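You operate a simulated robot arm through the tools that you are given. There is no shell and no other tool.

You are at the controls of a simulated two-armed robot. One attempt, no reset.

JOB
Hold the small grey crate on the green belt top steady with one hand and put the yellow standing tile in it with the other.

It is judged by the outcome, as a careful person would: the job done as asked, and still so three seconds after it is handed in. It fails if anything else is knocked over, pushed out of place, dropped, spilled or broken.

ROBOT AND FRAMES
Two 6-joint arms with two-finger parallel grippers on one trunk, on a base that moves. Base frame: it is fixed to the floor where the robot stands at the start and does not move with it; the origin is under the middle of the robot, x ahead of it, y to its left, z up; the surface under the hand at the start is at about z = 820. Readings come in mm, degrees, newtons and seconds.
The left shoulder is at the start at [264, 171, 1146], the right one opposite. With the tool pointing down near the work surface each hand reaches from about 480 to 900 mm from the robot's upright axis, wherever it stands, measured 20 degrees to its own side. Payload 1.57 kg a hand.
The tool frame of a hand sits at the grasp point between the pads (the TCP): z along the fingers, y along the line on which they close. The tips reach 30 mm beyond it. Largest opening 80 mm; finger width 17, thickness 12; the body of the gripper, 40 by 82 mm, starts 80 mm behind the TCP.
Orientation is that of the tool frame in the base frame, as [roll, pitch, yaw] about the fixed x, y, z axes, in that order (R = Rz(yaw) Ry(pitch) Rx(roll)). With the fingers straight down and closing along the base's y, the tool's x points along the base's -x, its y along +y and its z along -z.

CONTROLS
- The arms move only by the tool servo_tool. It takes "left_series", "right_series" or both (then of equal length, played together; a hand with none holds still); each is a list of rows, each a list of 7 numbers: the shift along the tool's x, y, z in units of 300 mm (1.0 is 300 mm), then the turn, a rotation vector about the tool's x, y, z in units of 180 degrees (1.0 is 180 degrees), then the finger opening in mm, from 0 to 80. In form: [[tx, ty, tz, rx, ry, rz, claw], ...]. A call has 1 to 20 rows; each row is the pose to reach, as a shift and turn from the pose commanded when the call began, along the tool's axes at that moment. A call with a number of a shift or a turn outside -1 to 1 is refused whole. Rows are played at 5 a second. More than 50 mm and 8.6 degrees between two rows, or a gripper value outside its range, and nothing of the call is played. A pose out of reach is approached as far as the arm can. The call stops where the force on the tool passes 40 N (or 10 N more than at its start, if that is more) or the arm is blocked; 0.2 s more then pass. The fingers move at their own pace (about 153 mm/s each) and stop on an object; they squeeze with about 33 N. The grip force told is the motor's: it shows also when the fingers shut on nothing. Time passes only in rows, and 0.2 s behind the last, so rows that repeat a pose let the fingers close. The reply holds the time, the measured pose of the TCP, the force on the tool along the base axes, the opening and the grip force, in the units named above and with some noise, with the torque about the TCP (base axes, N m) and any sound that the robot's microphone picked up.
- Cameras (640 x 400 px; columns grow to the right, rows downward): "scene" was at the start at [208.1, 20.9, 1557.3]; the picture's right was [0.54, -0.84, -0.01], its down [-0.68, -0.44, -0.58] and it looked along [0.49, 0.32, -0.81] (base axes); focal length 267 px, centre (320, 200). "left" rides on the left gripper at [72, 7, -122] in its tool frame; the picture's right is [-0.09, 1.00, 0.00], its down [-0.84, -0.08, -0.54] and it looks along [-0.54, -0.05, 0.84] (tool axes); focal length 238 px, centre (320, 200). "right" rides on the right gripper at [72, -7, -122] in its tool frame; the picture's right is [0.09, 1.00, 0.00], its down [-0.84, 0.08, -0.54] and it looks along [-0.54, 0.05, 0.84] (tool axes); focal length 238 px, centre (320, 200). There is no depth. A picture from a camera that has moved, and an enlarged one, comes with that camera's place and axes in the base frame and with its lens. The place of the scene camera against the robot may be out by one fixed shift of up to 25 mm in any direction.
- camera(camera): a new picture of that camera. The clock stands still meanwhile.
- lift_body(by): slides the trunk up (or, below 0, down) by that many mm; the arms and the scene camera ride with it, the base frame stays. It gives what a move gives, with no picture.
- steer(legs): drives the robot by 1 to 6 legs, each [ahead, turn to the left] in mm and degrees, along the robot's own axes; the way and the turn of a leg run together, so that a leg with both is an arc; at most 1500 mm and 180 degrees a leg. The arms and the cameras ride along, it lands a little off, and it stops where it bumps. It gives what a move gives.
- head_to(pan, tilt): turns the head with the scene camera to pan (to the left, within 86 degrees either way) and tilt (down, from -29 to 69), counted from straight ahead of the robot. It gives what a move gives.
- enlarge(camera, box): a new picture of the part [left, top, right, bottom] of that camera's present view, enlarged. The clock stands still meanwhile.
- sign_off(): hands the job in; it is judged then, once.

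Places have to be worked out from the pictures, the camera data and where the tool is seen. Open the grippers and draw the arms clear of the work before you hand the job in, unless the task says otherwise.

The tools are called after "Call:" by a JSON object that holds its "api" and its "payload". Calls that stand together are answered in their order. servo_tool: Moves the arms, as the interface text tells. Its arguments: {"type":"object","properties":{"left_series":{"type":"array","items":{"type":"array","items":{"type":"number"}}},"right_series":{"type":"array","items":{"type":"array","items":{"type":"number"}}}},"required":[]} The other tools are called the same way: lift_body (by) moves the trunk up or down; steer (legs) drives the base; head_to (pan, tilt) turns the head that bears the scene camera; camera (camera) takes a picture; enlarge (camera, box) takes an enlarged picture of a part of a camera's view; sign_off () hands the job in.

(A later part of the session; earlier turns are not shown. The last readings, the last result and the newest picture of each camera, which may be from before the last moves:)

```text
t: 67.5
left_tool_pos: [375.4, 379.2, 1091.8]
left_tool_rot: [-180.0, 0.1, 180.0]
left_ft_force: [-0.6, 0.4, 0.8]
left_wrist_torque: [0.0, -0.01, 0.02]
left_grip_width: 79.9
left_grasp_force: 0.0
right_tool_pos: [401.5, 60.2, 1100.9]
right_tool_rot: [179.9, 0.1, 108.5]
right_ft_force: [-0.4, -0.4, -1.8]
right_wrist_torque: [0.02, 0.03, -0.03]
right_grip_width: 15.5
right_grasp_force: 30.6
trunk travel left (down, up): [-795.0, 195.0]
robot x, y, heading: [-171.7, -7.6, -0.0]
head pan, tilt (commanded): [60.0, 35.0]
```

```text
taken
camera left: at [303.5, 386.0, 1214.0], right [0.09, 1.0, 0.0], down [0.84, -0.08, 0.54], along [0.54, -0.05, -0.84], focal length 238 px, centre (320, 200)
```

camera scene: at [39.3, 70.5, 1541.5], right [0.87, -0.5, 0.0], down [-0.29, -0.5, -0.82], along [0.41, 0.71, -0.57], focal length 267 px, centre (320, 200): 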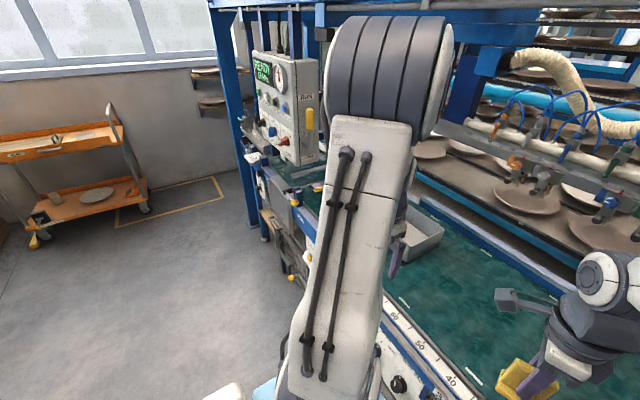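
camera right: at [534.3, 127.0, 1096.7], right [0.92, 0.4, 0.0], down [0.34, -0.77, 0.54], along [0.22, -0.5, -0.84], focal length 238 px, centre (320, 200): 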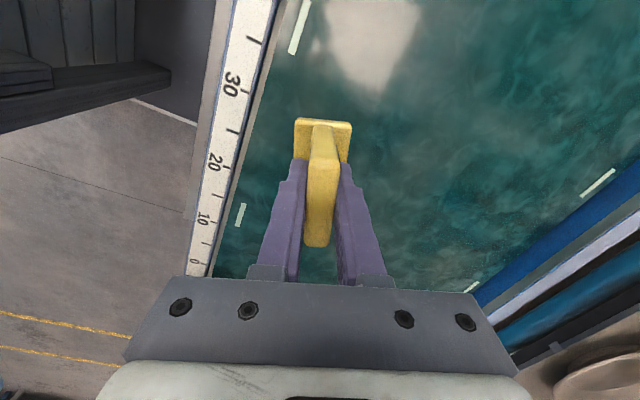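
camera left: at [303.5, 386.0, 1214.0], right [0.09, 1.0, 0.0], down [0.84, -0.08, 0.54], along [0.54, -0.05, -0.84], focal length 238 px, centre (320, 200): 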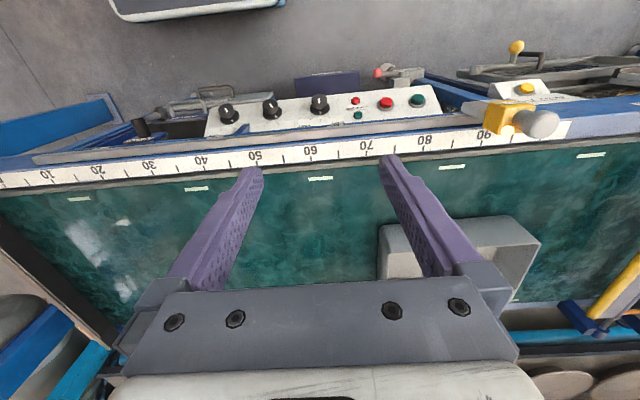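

The base moved back cleanly. From two views the RUN panel's near corner is around (400–440, 850), so I'll plan to stop at about (−60, 250) with a 20° heading, which keeps the arms clear of it. First I'll tuck the left hand inward a bit.

Call:
{"api": "servo_tool", "payload": {"left_series": [[-0.008, -0.066, 0, 0, 0, 0, 80], [-0.016, -0.132, 0, 0, 0, 0, 80], [-0.024, -0.198, 0, 0, 0, 0, 80], [-0.032, -0.264, 0, 0, 0, 0, 80], [-0.04, -0.33, 0, 0, 0, 0, 80], [-0.04, -0.33, 0, 0, 0, 0, 80]]}}

Call:
{"api": "steer", "payload": {"legs": [[0, 66]]}}

Call:
{"api": "head_to", "payload": {"pan": 0, "tilt": 40}}

Call:
{"api": "camera", "payload": {"camera": "scene"}}

```text
t: 68.9
left_tool_pos: [388.9, 280.9, 1091.2]
left_tool_rot: [180.0, 0.1, -180.0]
left_ft_force: [0.1, -0.1, 0.8]
left_wrist_torque: [0.0, 0.01, 0.02]
left_grip_width: 80.0
left_grasp_force: 0.0
right_tool_pos: [401.2, 60.4, 1100.8]
right_tool_rot: [179.9, 0.1, 108.3]
right_ft_force: [-0.7, 0.0, -1.9]
right_wrist_torque: [0.0, -0.01, -0.02]
right_grip_width: 15.5
right_grasp_force: 30.7
trunk travel left (down, up): [-795.0, 195.0]
robot x, y, heading: [-174.0, -6.6, 0.2]
head pan, tilt (commanded): [60.0, 35.0]
```

```text
t: 72.1
left_tool_pos: [-181.9, 620.2, 1092.0]
left_tool_rot: [-179.9, 0.2, -116.2]
left_ft_force: [0.5, -0.3, -0.4]
left_wrist_torque: [0.02, 0.01, -0.01]
left_grip_width: 79.9
left_grasp_force: 0.1
right_tool_pos: [20.9, 535.5, 1100.3]
right_tool_rot: [-180.0, 0.1, 172.3]
right_ft_force: [0.3, -0.3, -1.6]
right_wrist_torque: [0.02, 0.0, 0.0]
right_grip_width: 15.4
right_grasp_force: 31.2
trunk travel left (down, up): [-795.0, 195.0]
robot x, y, heading: [-168.4, -7.6, 64.0]
head pan, tilt (commanded): [60.0, 35.0]
```

```text
t: 73.4
left_tool_pos: [-182.7, 621.0, 1092.4]
left_tool_rot: [-179.9, 0.1, -116.1]
left_ft_force: [0.0, 0.1, 0.1]
left_wrist_torque: [0.02, 0.02, 0.02]
left_grip_width: 79.9
left_grasp_force: 0.1
right_tool_pos: [21.0, 537.4, 1100.4]
right_tool_rot: [180.0, 0.1, 172.3]
right_ft_force: [-0.6, 0.1, -1.3]
right_wrist_torque: [-0.02, -0.01, -0.01]
right_grip_width: 15.7
right_grasp_force: 31.0
trunk travel left (down, up): [-795.0, 195.0]
robot x, y, heading: [-170.8, -7.3, 64.0]
head pan, tilt (commanded): [0.0, 40.0]
```

```text
taken
camera scene: at [-57.4, 214.3, 1534.0], right [0.9, -0.44, 0.0], down [-0.28, -0.58, -0.77], along [0.34, 0.69, -0.64], focal length 267 px, centre (320, 200)
```

scene: 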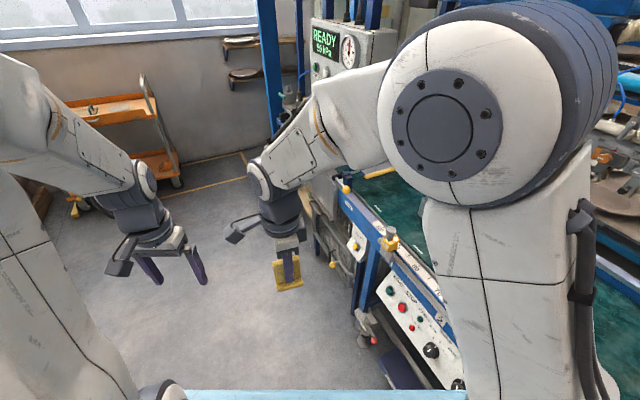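

The robot turned to 64° and the tile is still held. Before driving ahead I'll take a closer look at the dark box under the control panel, because the base will pass near it.

Call:
{"api": "head_to", "payload": {"pan": -20, "tilt": 60}}

Call:
{"api": "camera", "payload": {"camera": "scene"}}

Call:
{"api": "camera", "payload": {"camera": "right"}}

```text
t: 74.2
left_tool_pos: [-181.6, 621.3, 1091.6]
left_tool_rot: [180.0, 0.1, -116.2]
left_ft_force: [-0.8, -0.2, 1.2]
left_wrist_torque: [0.0, 0.01, -0.03]
left_grip_width: 80.0
left_grasp_force: 0.1
right_tool_pos: [20.1, 536.8, 1100.3]
right_tool_rot: [180.0, 0.1, 172.3]
right_ft_force: [-0.5, 0.3, -0.4]
right_wrist_torque: [0.05, 0.02, -0.01]
right_grip_width: 15.3
right_grasp_force: 31.3
trunk travel left (down, up): [-795.0, 195.0]
robot x, y, heading: [-174.0, -6.3, 64.0]
head pan, tilt (commanded): [-20.0, 60.0]
```

```text
taken
camera scene: at [-46.7, 184.2, 1507.3], right [0.69, -0.72, 0.0], down [-0.62, -0.6, -0.5], along [0.36, 0.35, -0.87], focal length 267 px, centre (320, 200)
```

scene: 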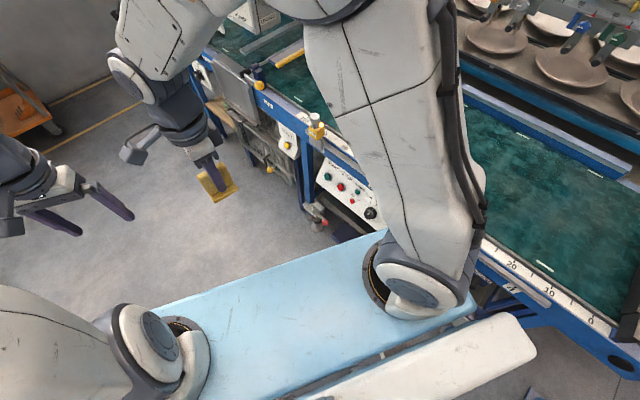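

```text
taken
camera right: at [-50.7, 540.4, 1222.7], right [0.04, 1.0, 0.0], down [0.84, -0.04, 0.54], along [0.54, -0.02, -0.84], focal length 238 px, centre (320, 200)
```

right: 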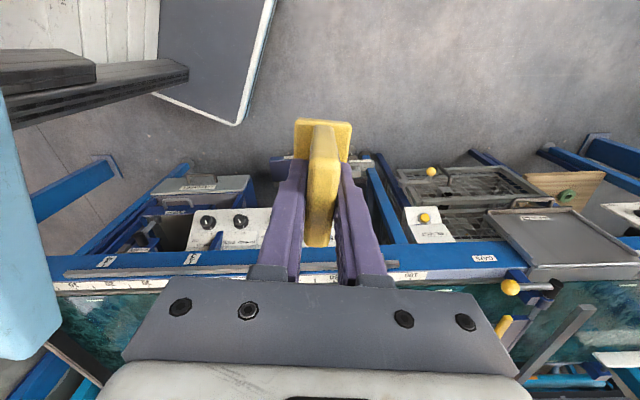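

The right wrist view shows a low shelf on the conveyor front, with its near edge around x 386 between y 290 and 510. I'll keep the base further back while turning: turn 12° more, drive 254 mm to about (−110, 240), then turn right to a heading of about 20°.

Call:
{"api": "steer", "payload": {"legs": [[0, 12], [254, 0]]}}

Call:
{"api": "camera", "payload": {"camera": "right"}}

```text
t: 76.8
left_tool_pos: [-249.9, 848.3, 1092.5]
left_tool_rot: [-180.0, 0.0, -104.1]
left_ft_force: [-0.8, -0.1, -0.1]
left_wrist_torque: [0.04, 0.02, -0.03]
left_grip_width: 80.0
left_grasp_force: 0.0
right_tool_pos: [-35.4, 807.1, 1099.6]
right_tool_rot: [179.9, 0.2, -175.7]
right_ft_force: [-0.5, 0.0, -0.8]
right_wrist_torque: [-0.01, 0.03, 0.03]
right_grip_width: 15.5
right_grasp_force: 30.8
trunk travel left (down, up): [-795.0, 195.0]
robot x, y, heading: [-109.0, 240.5, 75.6]
head pan, tilt (commanded): [-20.0, 60.0]
```

```text
taken
camera right: at [-105.0, 796.2, 1222.8], right [-0.16, 0.99, 0.0], down [0.83, 0.14, 0.54], along [0.54, 0.09, -0.84], focal length 238 px, centre (320, 200)
```

right: 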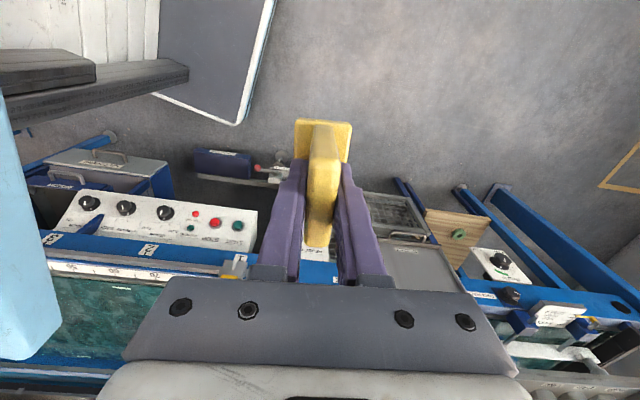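

The base is at (−109, 240) with a 75.6° heading. Its corner is clear of the low shelf and the tile is still held. Now I'll turn right 56° to face the crate.

Call:
{"api": "steer", "payload": {"legs": [[0, -56]]}}

Call:
{"api": "head_to", "payload": {"pan": 5, "tilt": 50}}

Call:
{"api": "camera", "payload": {"camera": "scene"}}

Call:
{"api": "camera", "payload": {"camera": "left"}}

Call:
{"api": "camera", "payload": {"camera": "right"}}

```text
t: 79.7
left_tool_pos: [311.2, 705.2, 1092.8]
left_tool_rot: [179.9, 0.1, -159.2]
left_ft_force: [-0.3, -0.5, -0.1]
left_wrist_torque: [0.0, 0.01, 0.0]
left_grip_width: 79.9
left_grasp_force: 0.0
right_tool_pos: [401.4, 503.9, 1099.8]
right_tool_rot: [-179.9, 0.1, 129.3]
right_ft_force: [0.1, 0.2, -2.1]
right_wrist_torque: [-0.02, 0.01, 0.0]
right_grip_width: 15.4
right_grasp_force: 31.6
trunk travel left (down, up): [-795.0, 195.0]
robot x, y, heading: [-109.4, 238.4, 20.8]
head pan, tilt (commanded): [-20.0, 60.0]
```

```text
t: 80.5
left_tool_pos: [310.7, 704.5, 1091.2]
left_tool_rot: [-180.0, 0.1, -159.2]
left_ft_force: [-0.6, -0.3, -0.5]
left_wrist_torque: [0.0, 0.02, 0.0]
left_grip_width: 79.9
left_grasp_force: 0.1
right_tool_pos: [401.0, 503.4, 1100.3]
right_tool_rot: [-180.0, 0.0, 129.3]
right_ft_force: [-0.5, 0.2, -1.2]
right_wrist_torque: [-0.01, 0.01, -0.03]
right_grip_width: 15.4
right_grasp_force: 30.7
trunk travel left (down, up): [-795.0, 195.0]
robot x, y, heading: [-105.0, 233.3, 21.2]
head pan, tilt (commanded): [5.0, 50.0]
```

```text
taken
camera scene: at [115.4, 328.1, 1519.8], right [0.44, -0.9, 0.0], down [-0.69, -0.33, -0.64], along [0.58, 0.28, -0.77], focal length 267 px, centre (320, 200)
```

scene: 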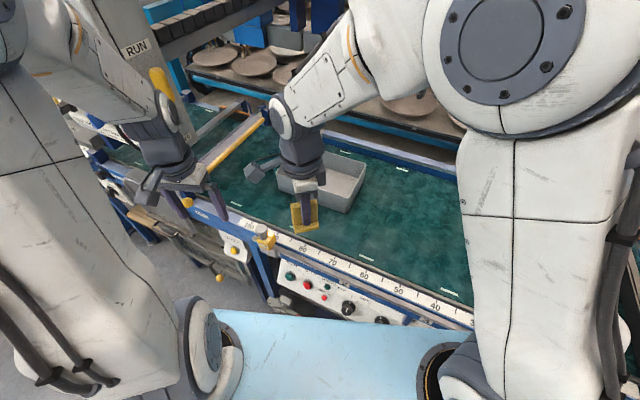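

```text
taken
camera left: at [240.9, 684.2, 1214.2], right [-0.27, 0.96, 0.0], down [0.81, 0.22, 0.54], along [0.52, 0.15, -0.84], focal length 238 px, centre (320, 200)
```

left: 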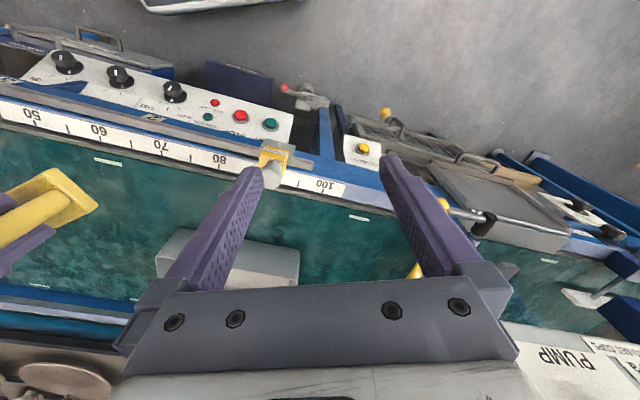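

```text
taken
camera right: at [351.3, 555.9, 1222.6], right [0.71, 0.7, 0.0], down [0.59, -0.6, 0.54], along [0.38, -0.39, -0.84], focal length 238 px, centre (320, 200)
```

right: 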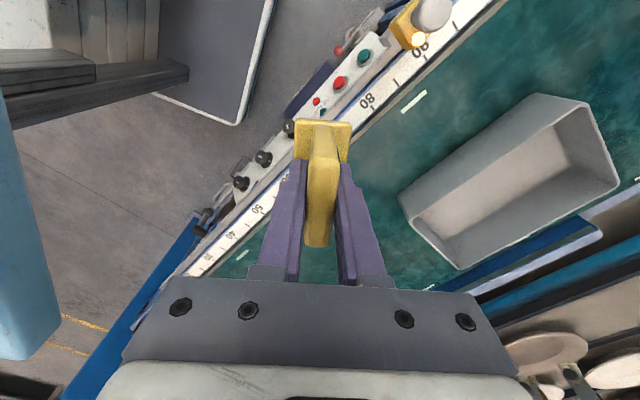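

I'm facing the crate at (−109, 238) with a heading of 20.8°, and both hands are clear. I'll zoom in on the crate from both cameras to fix its exact position.

Call:
{"api": "enlarge", "payload": {"camera": "right", "box": [380, 70, 640, 290]}}

Call:
{"api": "enlarge", "payload": {"camera": "scene", "box": [230, 110, 450, 260]}}

```text
1.82 times, centred on (510, 180) of right
camera zoom: at [351.3, 555.9, 1222.6], right [0.71, 0.7, 0.0], down [0.59, -0.6, 0.54], along [0.38, -0.39, -0.84], focal length 433 px, centre (-26, 236)
```

zoom: 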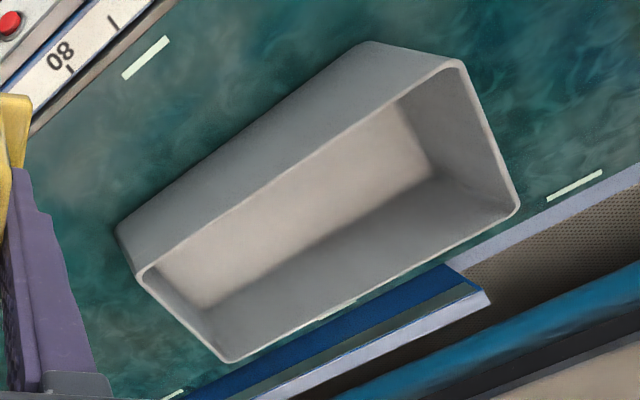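

```text
2.67 times, centred on (340, 185) of scene
camera zoom: at [115.4, 328.1, 1519.8], right [0.44, -0.9, 0.0], down [-0.69, -0.33, -0.64], along [0.58, 0.28, -0.77], focal length 712 px, centre (267, 240)
```

zoom: 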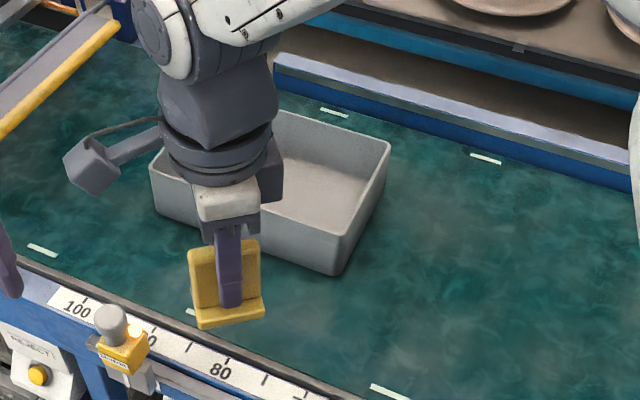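

The crate measures x 637–810, y 484–749, with its rim at z 900, square to the axes. I'll drive ahead 45 mm so both hands reach well. The base corner stays about 40 mm clear of the conveyor front.

Call:
{"api": "steer", "payload": {"legs": [[45, 0]]}}

Call:
{"api": "camera", "payload": {"camera": "scene"}}

```text
t: 81.5
left_tool_pos: [353.0, 719.6, 1092.3]
left_tool_rot: [180.0, 0.1, -159.1]
left_ft_force: [-0.3, 0.2, 0.8]
left_wrist_torque: [0.03, -0.04, 0.01]
left_grip_width: 79.8
left_grasp_force: 0.0
right_tool_pos: [443.9, 521.2, 1100.7]
right_tool_rot: [180.0, 0.1, 129.3]
right_ft_force: [0.8, -0.1, -1.0]
right_wrist_torque: [0.04, -0.03, 0.01]
right_grip_width: 15.5
right_grasp_force: 30.7
trunk travel left (down, up): [-795.0, 195.0]
robot x, y, heading: [-63.1, 252.1, 21.3]
head pan, tilt (commanded): [5.0, 50.0]
```

```text
taken
camera scene: at [158.0, 344.8, 1519.8], right [0.44, -0.9, 0.0], down [-0.69, -0.34, -0.64], along [0.58, 0.28, -0.77], focal length 267 px, centre (320, 200)
```

scene: 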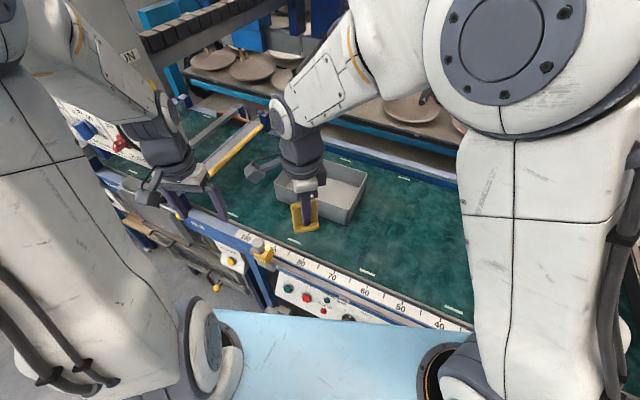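

The base is at (−63, 252), heading 21°. I'll turn the right hand to yaw 180 and shift it right first, so its camera is out of the left hand's way.

Call:
{"api": "servo_tool", "payload": {"right_series": [[-0.033, 0.014, 0, 0, 0, -0.0352, 0], [-0.067, 0.027, 0, 0, 0, -0.0704, 0], [-0.1, 0.041, 0, 0, 0, -0.1056, 0], [-0.133, 0.055, 0, 0, 0, -0.1409, 0], [-0.166, 0.068, 0, 0, 0, -0.1761, 0], [-0.2, 0.082, 0, 0, 0, -0.2113, 0], [-0.233, 0.095, 0, 0, 0, -0.2465, 0], [-0.266, 0.109, 0, 0, 0, -0.2817, 0], [-0.266, 0.109, 0, 0, 0, -0.2817, 0]]}}

Call:
{"api": "camera", "payload": {"camera": "right"}}

```text
t: 83.5
left_tool_pos: [352.7, 721.8, 1091.5]
left_tool_rot: [-179.9, 0.1, -159.2]
left_ft_force: [0.0, 0.1, -0.6]
left_wrist_torque: [0.0, -0.01, 0.0]
left_grip_width: 79.8
left_grasp_force: 0.0
right_tool_pos: [518.5, 481.2, 1100.7]
right_tool_rot: [-179.9, 0.1, -179.9]
right_ft_force: [-0.2, -0.2, -0.7]
right_wrist_torque: [-0.01, 0.01, 0.01]
right_grip_width: 15.9
right_grasp_force: 31.2
trunk travel left (down, up): [-795.0, 195.0]
robot x, y, heading: [-67.6, 251.5, 20.9]
head pan, tilt (commanded): [5.0, 50.0]
```

```text
taken
camera right: at [447.3, 475.0, 1222.8], right [-0.09, 1.0, 0.0], down [0.84, 0.08, 0.54], along [0.54, 0.05, -0.84], focal length 238 px, centre (320, 200)
```

right: 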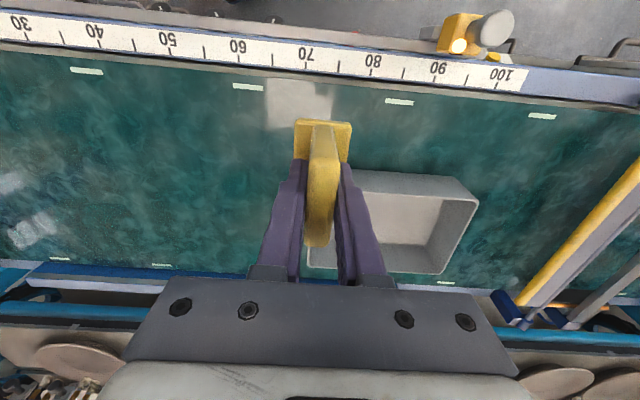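

The right hand is at yaw 180 with the tile firm. Now the left hand goes halfway toward the crate's near wall, turning counter-clockwise, and I'll check that the wrist stays in range.

Call:
{"api": "servo_tool", "payload": {"left_series": [[-0.059, -0.032, 0.006, 0, 0, -0.032, 80], [-0.119, -0.063, 0.011, 0, 0, -0.064, 80], [-0.178, -0.095, 0.017, 0, 0, -0.096, 80], [-0.237, -0.126, 0.022, 0, 0, -0.128, 80], [-0.297, -0.158, 0.028, 0, 0, -0.16, 80], [-0.356, -0.189, 0.033, 0, 0, -0.192, 80], [-0.356, -0.189, 0.033, 0, 0, -0.192, 80]]}}

Call:
{"api": "camera", "payload": {"camera": "scene"}}

```text
t: 85.1
left_tool_pos: [472.6, 705.0, 1082.7]
left_tool_rot: [-180.0, 0.0, -124.5]
left_ft_force: [0.3, -0.1, 0.1]
left_wrist_torque: [-0.02, -0.02, -0.04]
left_grip_width: 80.0
left_grasp_force: 0.0
right_tool_pos: [517.9, 481.4, 1100.5]
right_tool_rot: [-179.9, 0.0, -179.9]
right_ft_force: [1.0, -0.4, -0.7]
right_wrist_torque: [-0.01, 0.01, -0.01]
right_grip_width: 15.6
right_grasp_force: 31.5
trunk travel left (down, up): [-795.0, 195.0]
robot x, y, heading: [-66.3, 254.1, 21.2]
head pan, tilt (commanded): [5.0, 50.0]
```

```text
taken
camera scene: at [158.6, 345.0, 1519.8], right [0.44, -0.9, 0.0], down [-0.69, -0.34, -0.64], along [0.58, 0.28, -0.77], focal length 267 px, centre (320, 200)
```

scene: 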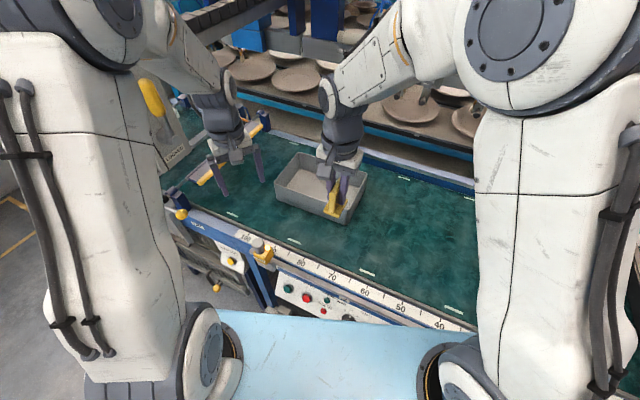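

The left hand is moving freely with its wrist in range. I'll continue to above the crate's near wall, at about (600, 690), yaw −90.

Call:
{"api": "servo_tool", "payload": {"left_series": [[-0.033, -0.063, 0.013, 0, 0, -0.032, 80], [-0.066, -0.126, 0.026, 0, 0, -0.064, 80], [-0.1, -0.189, 0.039, 0, 0, -0.096, 80], [-0.133, -0.251, 0.051, 0, 0, -0.128, 80], [-0.166, -0.314, 0.064, 0, 0, -0.16, 80], [-0.199, -0.377, 0.077, 0, 0, -0.192, 80], [-0.199, -0.377, 0.077, 0, 0, -0.192, 80]]}}

Call:
{"api": "camera", "payload": {"camera": "left"}}

Call:
{"api": "camera", "payload": {"camera": "scene"}}

```text
t: 86.7
left_tool_pos: [603.7, 691.2, 1058.0]
left_tool_rot: [179.9, -0.1, -89.9]
left_ft_force: [0.5, -0.9, -0.1]
left_wrist_torque: [-0.01, -0.02, 0.0]
left_grip_width: 80.3
left_grasp_force: 0.1
right_tool_pos: [516.8, 479.5, 1100.1]
right_tool_rot: [-179.8, 0.0, -179.9]
right_ft_force: [-0.1, 0.4, -1.8]
right_wrist_torque: [-0.02, 0.03, -0.01]
right_grip_width: 15.4
right_grasp_force: 31.1
trunk travel left (down, up): [-795.0, 195.0]
robot x, y, heading: [-67.2, 255.5, 21.0]
head pan, tilt (commanded): [5.0, 50.0]
```

```text
taken
camera left: at [596.2, 618.2, 1181.3], right [-1.0, 0.09, 0.0], down [0.08, 0.84, 0.54], along [0.05, 0.54, -0.84], focal length 238 px, centre (320, 200)
```

left: 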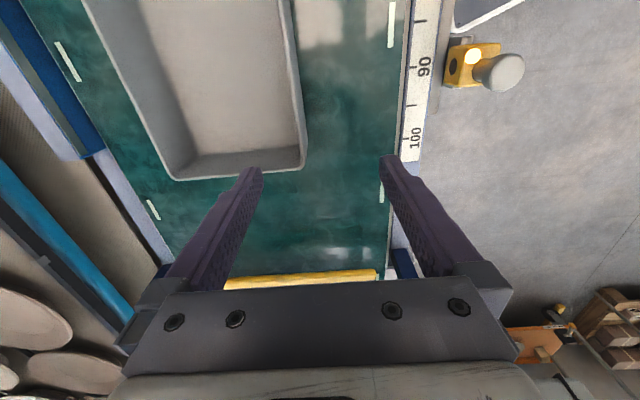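

```text
taken
camera scene: at [158.7, 345.0, 1519.8], right [0.44, -0.9, 0.0], down [-0.69, -0.34, -0.64], along [0.58, 0.28, -0.77], focal length 267 px, centre (320, 200)
```

scene: 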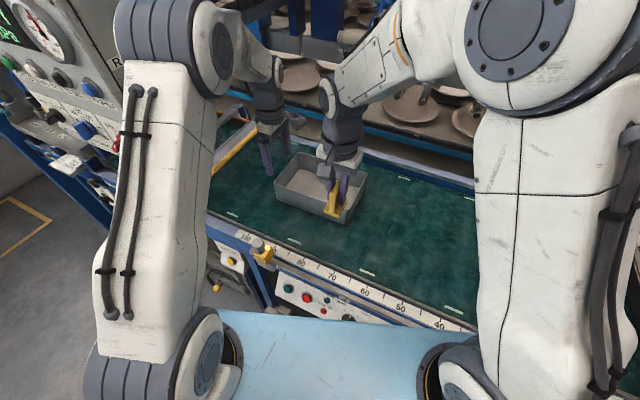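

The left hand is above and just outside the near wall. I'll zoom in to measure the wall's position relative to this gripper.

Call:
{"api": "enlarge", "payload": {"camera": "left", "box": [220, 40, 380, 190]}}

Call:
{"api": "enlarge", "payload": {"camera": "right", "box": [280, 100, 500, 290]}}

```text
2.67 times, centred on (300, 115) of left
camera zoom: at [596.2, 618.2, 1181.3], right [-1.0, 0.09, 0.0], down [0.08, 0.84, 0.54], along [0.05, 0.54, -0.84], focal length 636 px, centre (373, 427)
```

zoom: 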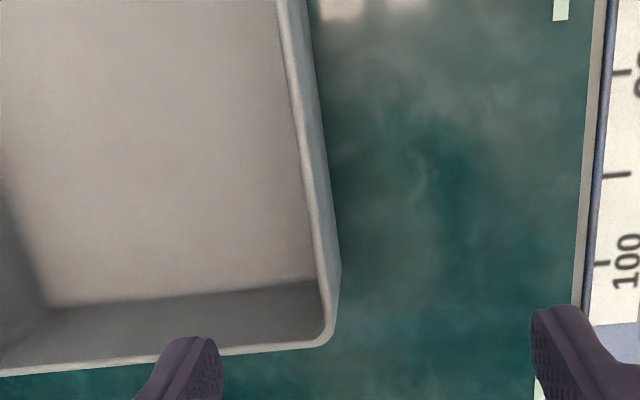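

```text
2.11 times, centred on (390, 195) of right
camera zoom: at [447.2, 475.2, 1222.7], right [-0.09, 1.0, 0.0], down [0.84, 0.08, 0.54], along [0.54, 0.05, -0.84], focal length 502 px, centre (173, 210)
```

zoom: 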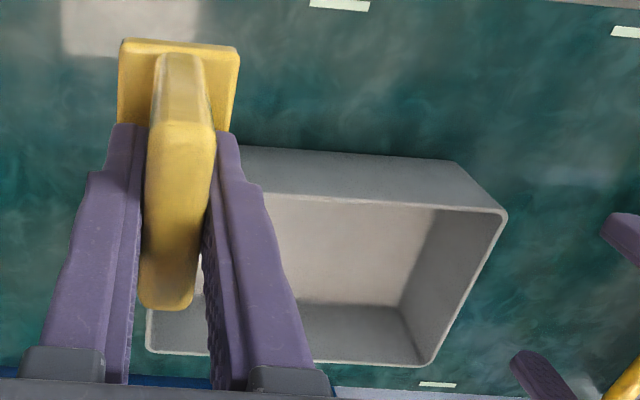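

In the left hand's own view the near wall is about 26 mm ahead of the TCP. I'll move over it, then lower until the tips are about 15 mm above the rim and check that the wall is centred between the fingers.

Call:
{"api": "servo_tool", "payload": {"left_series": [[-0.023, -0.045, 0.05, 0, 0, 0, 80], [-0.047, -0.09, 0.12, 0, 0, 0, 80], [-0.047, -0.09, 0.2, 0, 0, 0, 80], [-0.047, -0.09, 0.28, 0, 0, 0, 80], [-0.047, -0.09, 0.34, 0, 0, 0, 80], [-0.047, -0.09, 0.377, 0, 0, 0, 80], [-0.047, -0.09, 0.377, 0, 0, 0, 80]]}}

Call:
{"api": "camera", "payload": {"camera": "left"}}

Call:
{"api": "enlarge", "payload": {"camera": "left", "box": [220, 60, 420, 220]}}

```text
t: 88.3
left_tool_pos: [626.9, 706.1, 946.9]
left_tool_rot: [-179.8, 0.1, -89.9]
left_ft_force: [0.3, 0.2, 0.1]
left_wrist_torque: [-0.04, 0.02, 0.01]
left_grip_width: 79.7
left_grasp_force: 0.0
right_tool_pos: [517.5, 481.4, 1099.8]
right_tool_rot: [-179.8, 0.0, -179.9]
right_ft_force: [-0.2, 1.1, -1.0]
right_wrist_torque: [-0.01, -0.02, 0.01]
right_grip_width: 15.5
right_grasp_force: 31.6
trunk travel left (down, up): [-795.0, 195.0]
robot x, y, heading: [-67.2, 255.3, 20.7]
head pan, tilt (commanded): [5.0, 50.0]
```

```text
taken
camera left: at [620.4, 633.4, 1068.9], right [-1.0, 0.09, 0.0], down [0.08, 0.84, 0.54], along [0.05, 0.54, -0.84], focal length 238 px, centre (320, 200)
```

left: 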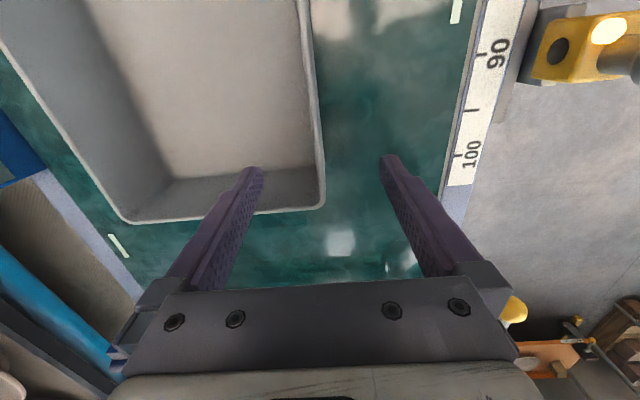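

```text
2.50 times, centred on (320, 140) of left
camera zoom: at [620.4, 633.4, 1068.9], right [-1.0, 0.09, 0.0], down [0.08, 0.84, 0.54], along [0.05, 0.54, -0.84], focal length 596 px, centre (320, 350)
```

zoom: 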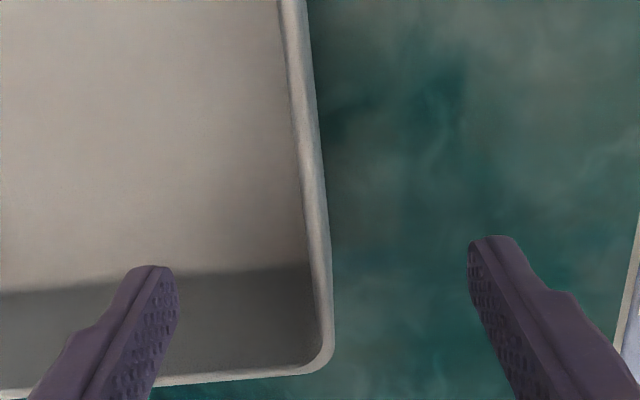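

The wall is within 2 mm of centre between the open fingers. I'll trim that and lower 54 mm, so the tips straddle the wall about 37 mm below the rim.

Call:
{"api": "servo_tool", "payload": {"left_series": [[0, -0.0057, 0.04, 0, 0, 0, 80], [0, -0.0057, 0.08, 0, 0, 0, 80], [0, -0.0057, 0.12, 0, 0, 0, 80], [0, -0.0057, 0.16, 0, 0, 0, 80], [0, -0.0057, 0.18, 0, 0, 0, 80], [0, -0.0057, 0.18, 0, 0, 0, 80]]}}

Call:
{"api": "camera", "payload": {"camera": "left"}}

Call:
{"api": "enlarge", "payload": {"camera": "left", "box": [220, 60, 420, 240]}}

```text
t: 89.7
left_tool_pos: [630.3, 706.1, 892.5]
left_tool_rot: [-179.9, 0.0, -90.0]
left_ft_force: [0.3, 0.3, -0.5]
left_wrist_torque: [-0.02, 0.0, 0.0]
left_grip_width: 79.7
left_grasp_force: 0.1
right_tool_pos: [518.1, 480.8, 1100.1]
right_tool_rot: [-180.0, -0.1, -179.9]
right_ft_force: [0.3, -0.5, -1.7]
right_wrist_torque: [0.0, -0.01, 0.0]
right_grip_width: 15.6
right_grasp_force: 31.0
trunk travel left (down, up): [-795.0, 195.0]
robot x, y, heading: [-63.8, 252.2, 21.1]
head pan, tilt (commanded): [5.0, 50.0]
```

```text
taken
camera left: at [623.2, 633.7, 1014.7], right [-1.0, 0.09, 0.0], down [0.08, 0.84, 0.54], along [0.05, 0.54, -0.84], focal length 238 px, centre (320, 200)
```

left: 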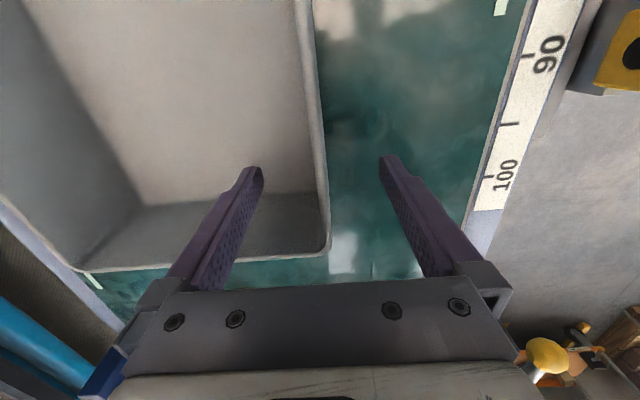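

```text
2.22 times, centred on (320, 150) of left
camera zoom: at [623.2, 633.7, 1014.7], right [-1.0, 0.09, 0.0], down [0.08, 0.84, 0.54], along [0.05, 0.54, -0.84], focal length 530 px, centre (320, 311)
```

zoom: 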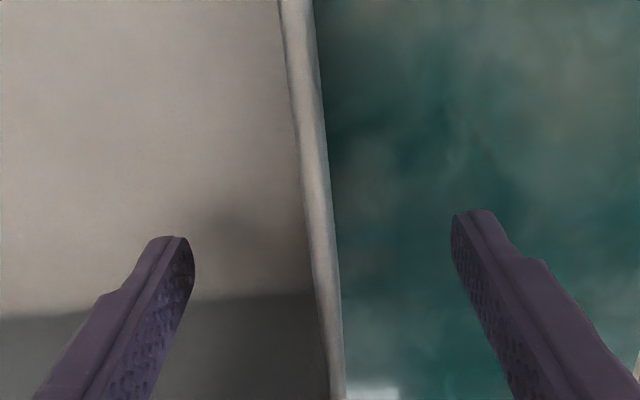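

The wall now sits about 2 mm toward the outer finger. I'll correct that, then close gently on the wall to hold the crate.

Call:
{"api": "servo_tool", "payload": {"left_series": [[0, 0.006, 0, 0, 0, 0, 80], [0, 0.006, 0, 0, 0, 0, 60], [0, 0.006, 0, 0, 0, 0, 40], [0, 0.006, 0, 0, 0, 0, 24], [0, 0.006, 0, 0, 0, 0, 16], [0, 0.006, 0, 0, 0, 0, 12], [0, 0.006, 0, 0, 0, 0, 9]]}}

Call:
{"api": "enlarge", "payload": {"camera": "left", "box": [220, 60, 420, 240]}}

```text
t: 91.3
left_tool_pos: [626.9, 704.0, 892.2]
left_tool_rot: [-179.9, -0.1, -90.0]
left_ft_force: [0.0, 0.2, -0.1]
left_wrist_torque: [-0.04, 0.0, -0.01]
left_grip_width: 9.0
left_grasp_force: 0.0
right_tool_pos: [518.2, 480.7, 1099.6]
right_tool_rot: [-180.0, 0.0, -179.9]
right_ft_force: [-0.1, -0.4, -0.7]
right_wrist_torque: [-0.02, -0.01, -0.03]
right_grip_width: 15.5
right_grasp_force: 31.2
trunk travel left (down, up): [-795.0, 195.0]
robot x, y, heading: [-63.7, 254.2, 21.2]
head pan, tilt (commanded): [5.0, 50.0]
```

```text
2.22 times, centred on (320, 150) of left
camera zoom: at [620.7, 632.8, 1014.3], right [-1.0, 0.09, 0.0], down [0.08, 0.84, 0.54], along [0.05, 0.54, -0.84], focal length 530 px, centre (320, 311)
```

zoom: 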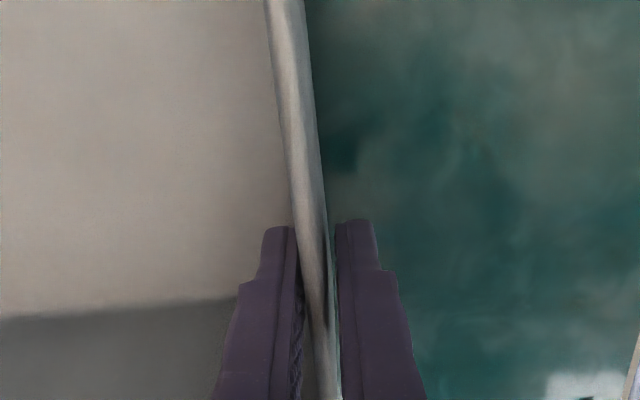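

The fingers straddle the wall with small gaps on both sides. I'll close fully to grip it.

Call:
{"api": "servo_tool", "payload": {"left_series": [[0, 0, 0, 0, 0, 0, 6], [0, 0, 0, 0, 0, 0, 3], [0, 0, 0, 0, 0, 0, 0], [0, 0, 0, 0, 0, 0, 0]]}}

Call:
{"api": "camera", "payload": {"camera": "scene"}}

Call:
{"api": "camera", "payload": {"camera": "right"}}

```text
t: 92.3
left_tool_pos: [628.5, 704.8, 892.7]
left_tool_rot: [180.0, 0.0, -90.1]
left_ft_force: [1.3, -0.3, 1.4]
left_wrist_torque: [-0.09, 0.22, 0.2]
left_grip_width: 4.9
left_grasp_force: 25.1
right_tool_pos: [518.0, 480.7, 1101.3]
right_tool_rot: [-179.9, -0.1, -179.9]
right_ft_force: [0.1, -0.3, -0.5]
right_wrist_torque: [-0.01, 0.02, -0.03]
right_grip_width: 15.4
right_grasp_force: 30.6
trunk travel left (down, up): [-795.0, 195.0]
robot x, y, heading: [-67.4, 248.2, 20.9]
head pan, tilt (commanded): [5.0, 50.0]
```

```text
taken
camera scene: at [158.5, 344.9, 1519.8], right [0.44, -0.9, 0.0], down [-0.69, -0.34, -0.64], along [0.58, 0.28, -0.77], focal length 267 px, centre (320, 200)
```

scene: 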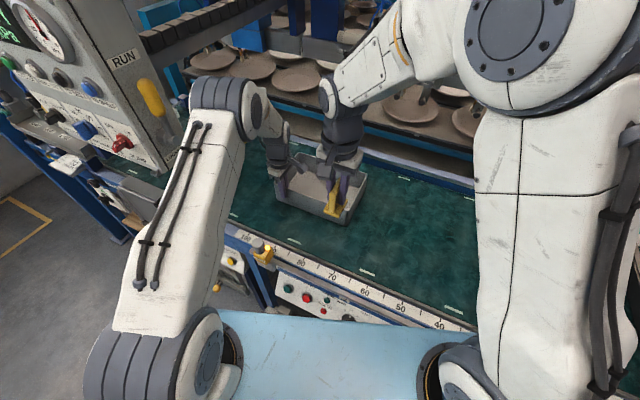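

```text
taken
camera right: at [447.0, 475.2, 1222.9], right [-0.09, 1.0, 0.0], down [0.84, 0.08, 0.54], along [0.54, 0.05, -0.84], focal length 238 px, centre (320, 200)
```

right: 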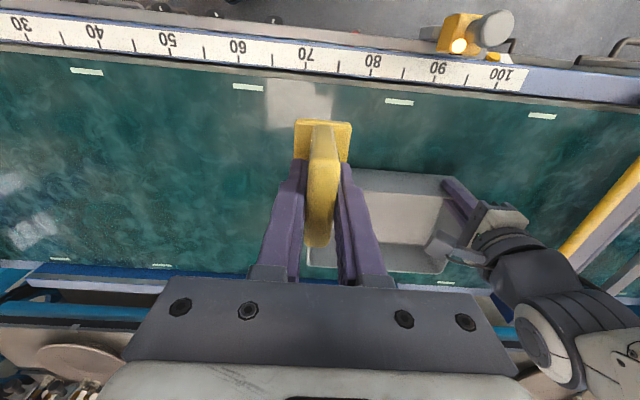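

The crate is held at 4.9 mm and 25 N, with no visible shift. Now the right hand carries the tile over the right part of the crate, to about (705, 532), staying well above the rim.

Call:
{"api": "servo_tool", "payload": {"right_series": [[-0.104, 0.028, 0, 0, 0, 0, 0], [-0.208, 0.057, 0, 0, 0, 0, 0], [-0.312, 0.085, 0, 0, 0, 0, 0], [-0.416, 0.113, 0, 0, 0, 0, 0], [-0.52, 0.142, 0, 0, 0, 0, 0], [-0.623, 0.17, 0, 0, 0, 0, 0], [-0.623, 0.17, 0.1, 0, 0, 0, 0], [-0.623, 0.17, 0.2, 0, 0, 0, 0], [-0.623, 0.17, 0.3, 0, 0, 0, 0], [-0.623, 0.17, 0.3, 0, 0, 0, 0]]}}

Call:
{"api": "camera", "payload": {"camera": "right"}}

Call:
{"api": "camera", "payload": {"camera": "left"}}

Call:
{"api": "camera", "payload": {"camera": "scene"}}

```text
t: 94.5
left_tool_pos: [627.4, 704.3, 891.8]
left_tool_rot: [-179.9, 0.0, -90.0]
left_ft_force: [-3.4, 0.4, 3.5]
left_wrist_torque: [-0.06, 0.22, 0.21]
left_grip_width: 4.9
left_grasp_force: 25.4
right_tool_pos: [707.3, 528.8, 1012.8]
right_tool_rot: [-180.0, 0.0, -179.9]
right_ft_force: [0.1, 0.2, -1.1]
right_wrist_torque: [0.02, 0.03, 0.01]
right_grip_width: 15.7
right_grasp_force: 31.9
trunk travel left (down, up): [-795.0, 195.0]
robot x, y, heading: [-69.5, 252.8, 21.1]
head pan, tilt (commanded): [5.0, 50.0]
```

```text
taken
camera right: at [635.7, 523.5, 1134.5], right [-0.09, 1.0, 0.0], down [0.84, 0.08, 0.54], along [0.54, 0.05, -0.84], focal length 238 px, centre (320, 200)
```

right: 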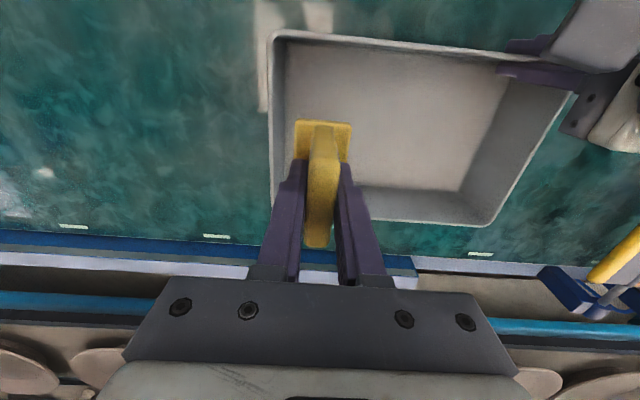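

```text
taken
camera left: at [620.5, 632.8, 1014.4], right [-1.0, 0.09, 0.0], down [0.08, 0.84, 0.54], along [0.05, 0.54, -0.84], focal length 238 px, centre (320, 200)
```

left: 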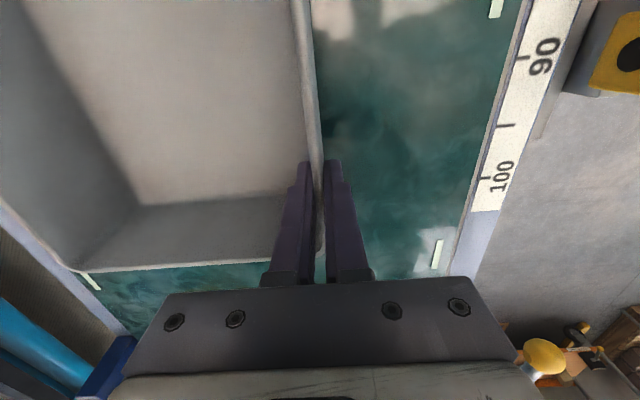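

```text
taken
camera scene: at [158.3, 344.9, 1519.8], right [0.44, -0.9, 0.0], down [-0.69, -0.34, -0.64], along [0.58, 0.28, -0.77], focal length 267 px, centre (320, 200)
```

scene: 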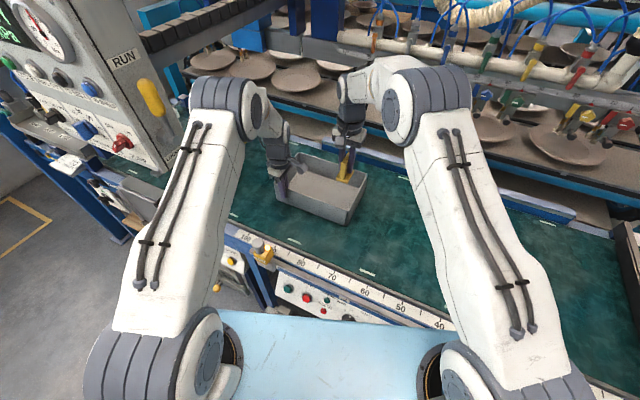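

The tile hangs over the crate's right part with good margins. I'll shift it 10 mm further from the right wall and lower it to just above the crate floor.

Call:
{"api": "servo_tool", "payload": {"right_series": [[0, 0.033, 0.04, 0, 0, 0, 0], [0, 0.033, 0.12, 0, 0, 0, 0], [0, 0.033, 0.2, 0, 0, 0, 0], [0, 0.033, 0.28, 0, 0, 0, 0], [0, 0.033, 0.35, 0, 0, 0, 0], [0, 0.033, 0.41, 0, 0, 0, 0], [0, 0.033, 0.436, 0, 0, 0, 0], [0, 0.033, 0.436, 0, 0, 0, 0]]}}

Call:
{"api": "camera", "payload": {"camera": "right"}}

Call:
{"api": "enlarge", "payload": {"camera": "scene", "box": [240, 110, 400, 250]}}

```text
t: 96.3
left_tool_pos: [628.2, 704.9, 892.2]
left_tool_rot: [-179.9, 0.0, -90.0]
left_ft_force: [2.3, 0.5, 1.7]
left_wrist_torque: [0.11, 0.12, 0.13]
left_grip_width: 5.0
left_grasp_force: 25.0
right_tool_pos: [706.3, 540.9, 878.2]
right_tool_rot: [-179.9, 0.0, -179.9]
right_ft_force: [-0.4, 0.3, -1.1]
right_wrist_torque: [0.04, -0.03, -0.03]
right_grip_width: 15.7
right_grasp_force: 31.1
trunk travel left (down, up): [-795.0, 195.0]
robot x, y, heading: [-67.8, 254.3, 21.0]
head pan, tilt (commanded): [5.0, 50.0]
```

```text
taken
camera right: at [635.6, 535.1, 1000.1], right [-0.09, 1.0, 0.0], down [0.84, 0.08, 0.54], along [0.54, 0.05, -0.84], focal length 238 px, centre (320, 200)
```

right: 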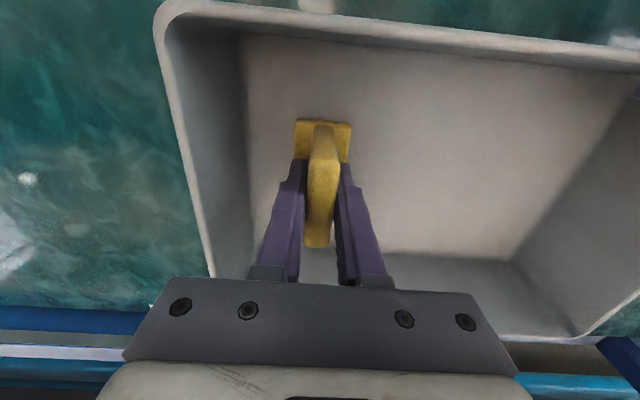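

```text
2.86 times, centred on (320, 180) of scene
camera zoom: at [158.6, 344.9, 1519.8], right [0.44, -0.9, 0.0], down [-0.69, -0.34, -0.64], along [0.58, 0.28, -0.77], focal length 762 px, centre (320, 257)
```

zoom: 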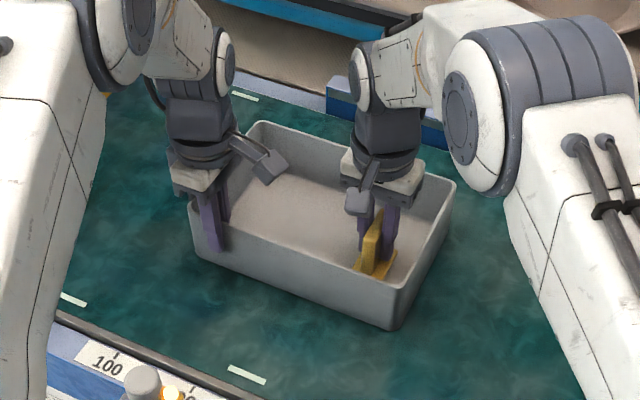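

The tile is inside the crate and not touching yet. I'll lower it in 1 mm steps and watch the force for contact with the floor.

Call:
{"api": "servo_tool", "payload": {"right_series": [[0, 0, 0.0033, 0, 0, 0, 0], [0, 0, 0.0067, 0, 0, 0, 0], [0, 0, 0.0067, 0, 0, 0, 0]]}}

Call:
{"api": "servo_tool", "payload": {"right_series": [[0, 0, 0.0033, 0, 0, 0, 0], [0, 0, 0.0033, 0, 0, 0, 0]]}}

```text
t: 97.1
left_tool_pos: [627.4, 704.3, 891.5]
left_tool_rot: [-179.9, 0.0, -90.0]
left_ft_force: [4.2, 0.5, -0.5]
left_wrist_torque: [0.16, 0.27, 0.14]
left_grip_width: 5.0
left_grasp_force: 25.1
right_tool_pos: [706.5, 540.5, 877.1]
right_tool_rot: [-179.9, 0.0, -179.9]
right_ft_force: [-1.2, -0.4, 5.5]
right_wrist_torque: [0.09, 0.17, 0.01]
right_grip_width: 15.6
right_grasp_force: 30.9
trunk travel left (down, up): [-795.0, 195.0]
robot x, y, heading: [-68.8, 255.3, 21.2]
head pan, tilt (commanded): [5.0, 50.0]
```

```text
t: 97.7
left_tool_pos: [627.6, 705.0, 891.9]
left_tool_rot: [-179.9, -0.1, -89.9]
left_ft_force: [6.8, 1.6, -2.6]
left_wrist_torque: [0.25, 0.31, 0.23]
left_grip_width: 4.9
left_grasp_force: 25.0
right_tool_pos: [705.4, 540.9, 876.6]
right_tool_rot: [-180.0, 0.0, -179.9]
right_ft_force: [-4.4, -1.4, 17.9]
right_wrist_torque: [-0.02, 0.45, 0.08]
right_grip_width: 15.4
right_grasp_force: 31.4
trunk travel left (down, up): [-795.0, 195.0]
robot x, y, heading: [-65.8, 250.4, 21.2]
head pan, tilt (commanded): [5.0, 50.0]
```

The floor contact is clear at 18 N. I'll ease up 1 mm to relieve it and open the right fingers gently to 40 mm, while the left hand keeps holding the crate.

Call:
{"api": "servo_tool", "payload": {"right_series": [[0, 0, -0.004, 0, 0, 0, 0], [0, 0, -0.004, 0, 0, 0, 17], [0, 0, -0.004, 0, 0, 0, 20], [0, 0, -0.004, 0, 0, 0, 26], [0, 0, -0.004, 0, 0, 0, 33], [0, 0, -0.004, 0, 0, 0, 40], [0, 0, -0.004, 0, 0, 0, 40]]}}

Call:
{"api": "camera", "payload": {"camera": "right"}}

Call:
{"api": "enlarge", "payload": {"camera": "scene", "box": [240, 110, 400, 250]}}

```text
t: 99.3
left_tool_pos: [627.7, 704.6, 893.0]
left_tool_rot: [-179.9, 0.0, -90.1]
left_ft_force: [-2.0, 0.4, 3.6]
left_wrist_torque: [-0.36, 0.18, 0.18]
left_grip_width: 4.9
left_grasp_force: 24.9
right_tool_pos: [705.8, 541.6, 878.3]
right_tool_rot: [-179.9, 0.0, -180.0]
right_ft_force: [-0.1, 0.9, -0.2]
right_wrist_torque: [0.0, -0.02, -0.01]
right_grip_width: 39.9
right_grasp_force: 0.1
trunk travel left (down, up): [-795.0, 195.0]
robot x, y, heading: [-65.9, 254.2, 20.9]
head pan, tilt (commanded): [5.0, 50.0]
```

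```text
taken
camera right: at [635.1, 535.3, 1000.0], right [-0.09, 1.0, 0.0], down [0.84, 0.08, 0.54], along [0.54, 0.05, -0.84], focal length 238 px, centre (320, 200)
```

right: 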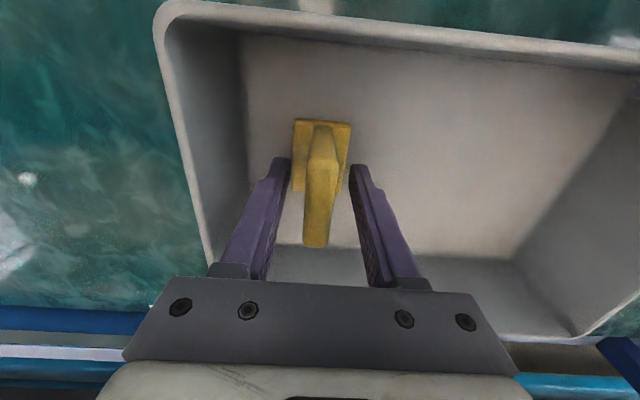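

```text
2.86 times, centred on (320, 180) of scene
camera zoom: at [158.2, 344.9, 1519.9], right [0.44, -0.9, 0.0], down [-0.69, -0.34, -0.64], along [0.58, 0.28, -0.77], focal length 762 px, centre (320, 257)
```

zoom: 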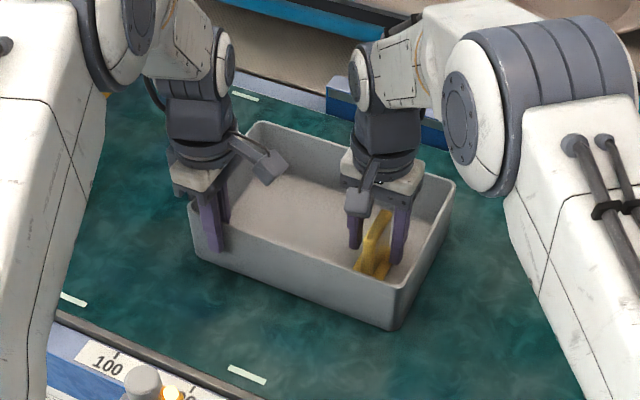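

The tile stands upright on its own in the crate. I'll lift the right hand straight up and then draw it back toward the robot, with the left hand still holding the crate.

Call:
{"api": "servo_tool", "payload": {"right_series": [[0, 0, -0.05, 0, 0, 0, 40], [0, 0, -0.12, 0, 0, 0, 40], [0, 0, -0.22, 0, 0, 0, 40], [0, 0, -0.34, 0, 0, 0, 40], [0, 0, -0.46, 0, 0, 0, 40], [0, 0, -0.58, 0, 0, 0, 40], [0, 0, -0.68, 0, 0, 0, 40], [0.1, -0.03, -0.72, 0, 0, 0, 40], [0.22, -0.06, -0.74, 0, 0, 0, 40], [0.34, -0.1, -0.74, 0, 0, 0, 40], [0.46, -0.13, -0.74, 0, 0, 0, 40], [0.58, -0.16, -0.74, 0, 0, 0, 40], [0.62, -0.17, -0.74, 0, 0, 0, 40], [0.62, -0.17, -0.74, 0, 0, 0, 40]]}}

Call:
{"api": "camera", "payload": {"camera": "right"}}

Call:
{"api": "enlarge", "payload": {"camera": "scene", "box": [240, 110, 400, 250]}}

```text
t: 102.3
left_tool_pos: [626.8, 704.3, 891.1]
left_tool_rot: [-179.9, 0.0, -90.0]
left_ft_force: [0.1, 0.0, 0.3]
left_wrist_torque: [-0.19, 0.36, 0.08]
left_grip_width: 4.9
left_grasp_force: 24.5
right_tool_pos: [522.6, 490.1, 1099.6]
right_tool_rot: [-179.8, 0.0, -179.9]
right_ft_force: [0.3, 0.6, 0.0]
right_wrist_torque: [0.05, 0.03, -0.02]
right_grip_width: 40.1
right_grasp_force: 0.0
trunk travel left (down, up): [-795.0, 195.0]
robot x, y, heading: [-64.5, 256.0, 21.1]
head pan, tilt (commanded): [5.0, 50.0]
```

```text
taken
camera right: at [452.2, 484.7, 1221.6], right [-0.09, 1.0, 0.0], down [0.84, 0.08, 0.54], along [0.54, 0.05, -0.84], focal length 238 px, centre (320, 200)
```

right: 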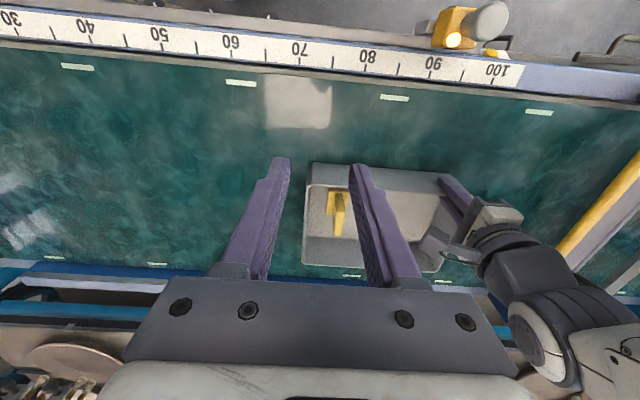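

```text
2.86 times, centred on (320, 180) of scene
camera zoom: at [158.5, 345.0, 1519.8], right [0.44, -0.9, 0.0], down [-0.69, -0.34, -0.64], along [0.58, 0.28, -0.77], focal length 762 px, centre (320, 257)
```

zoom: 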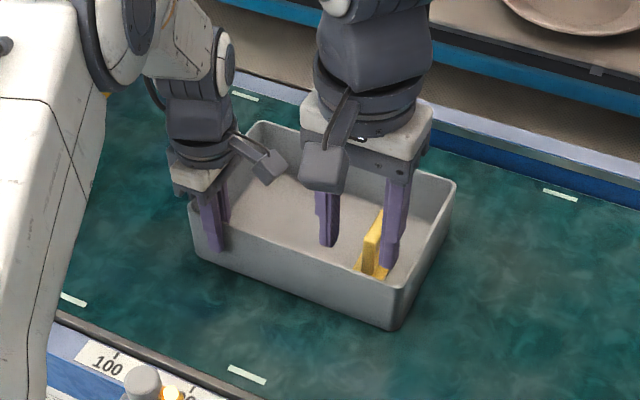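

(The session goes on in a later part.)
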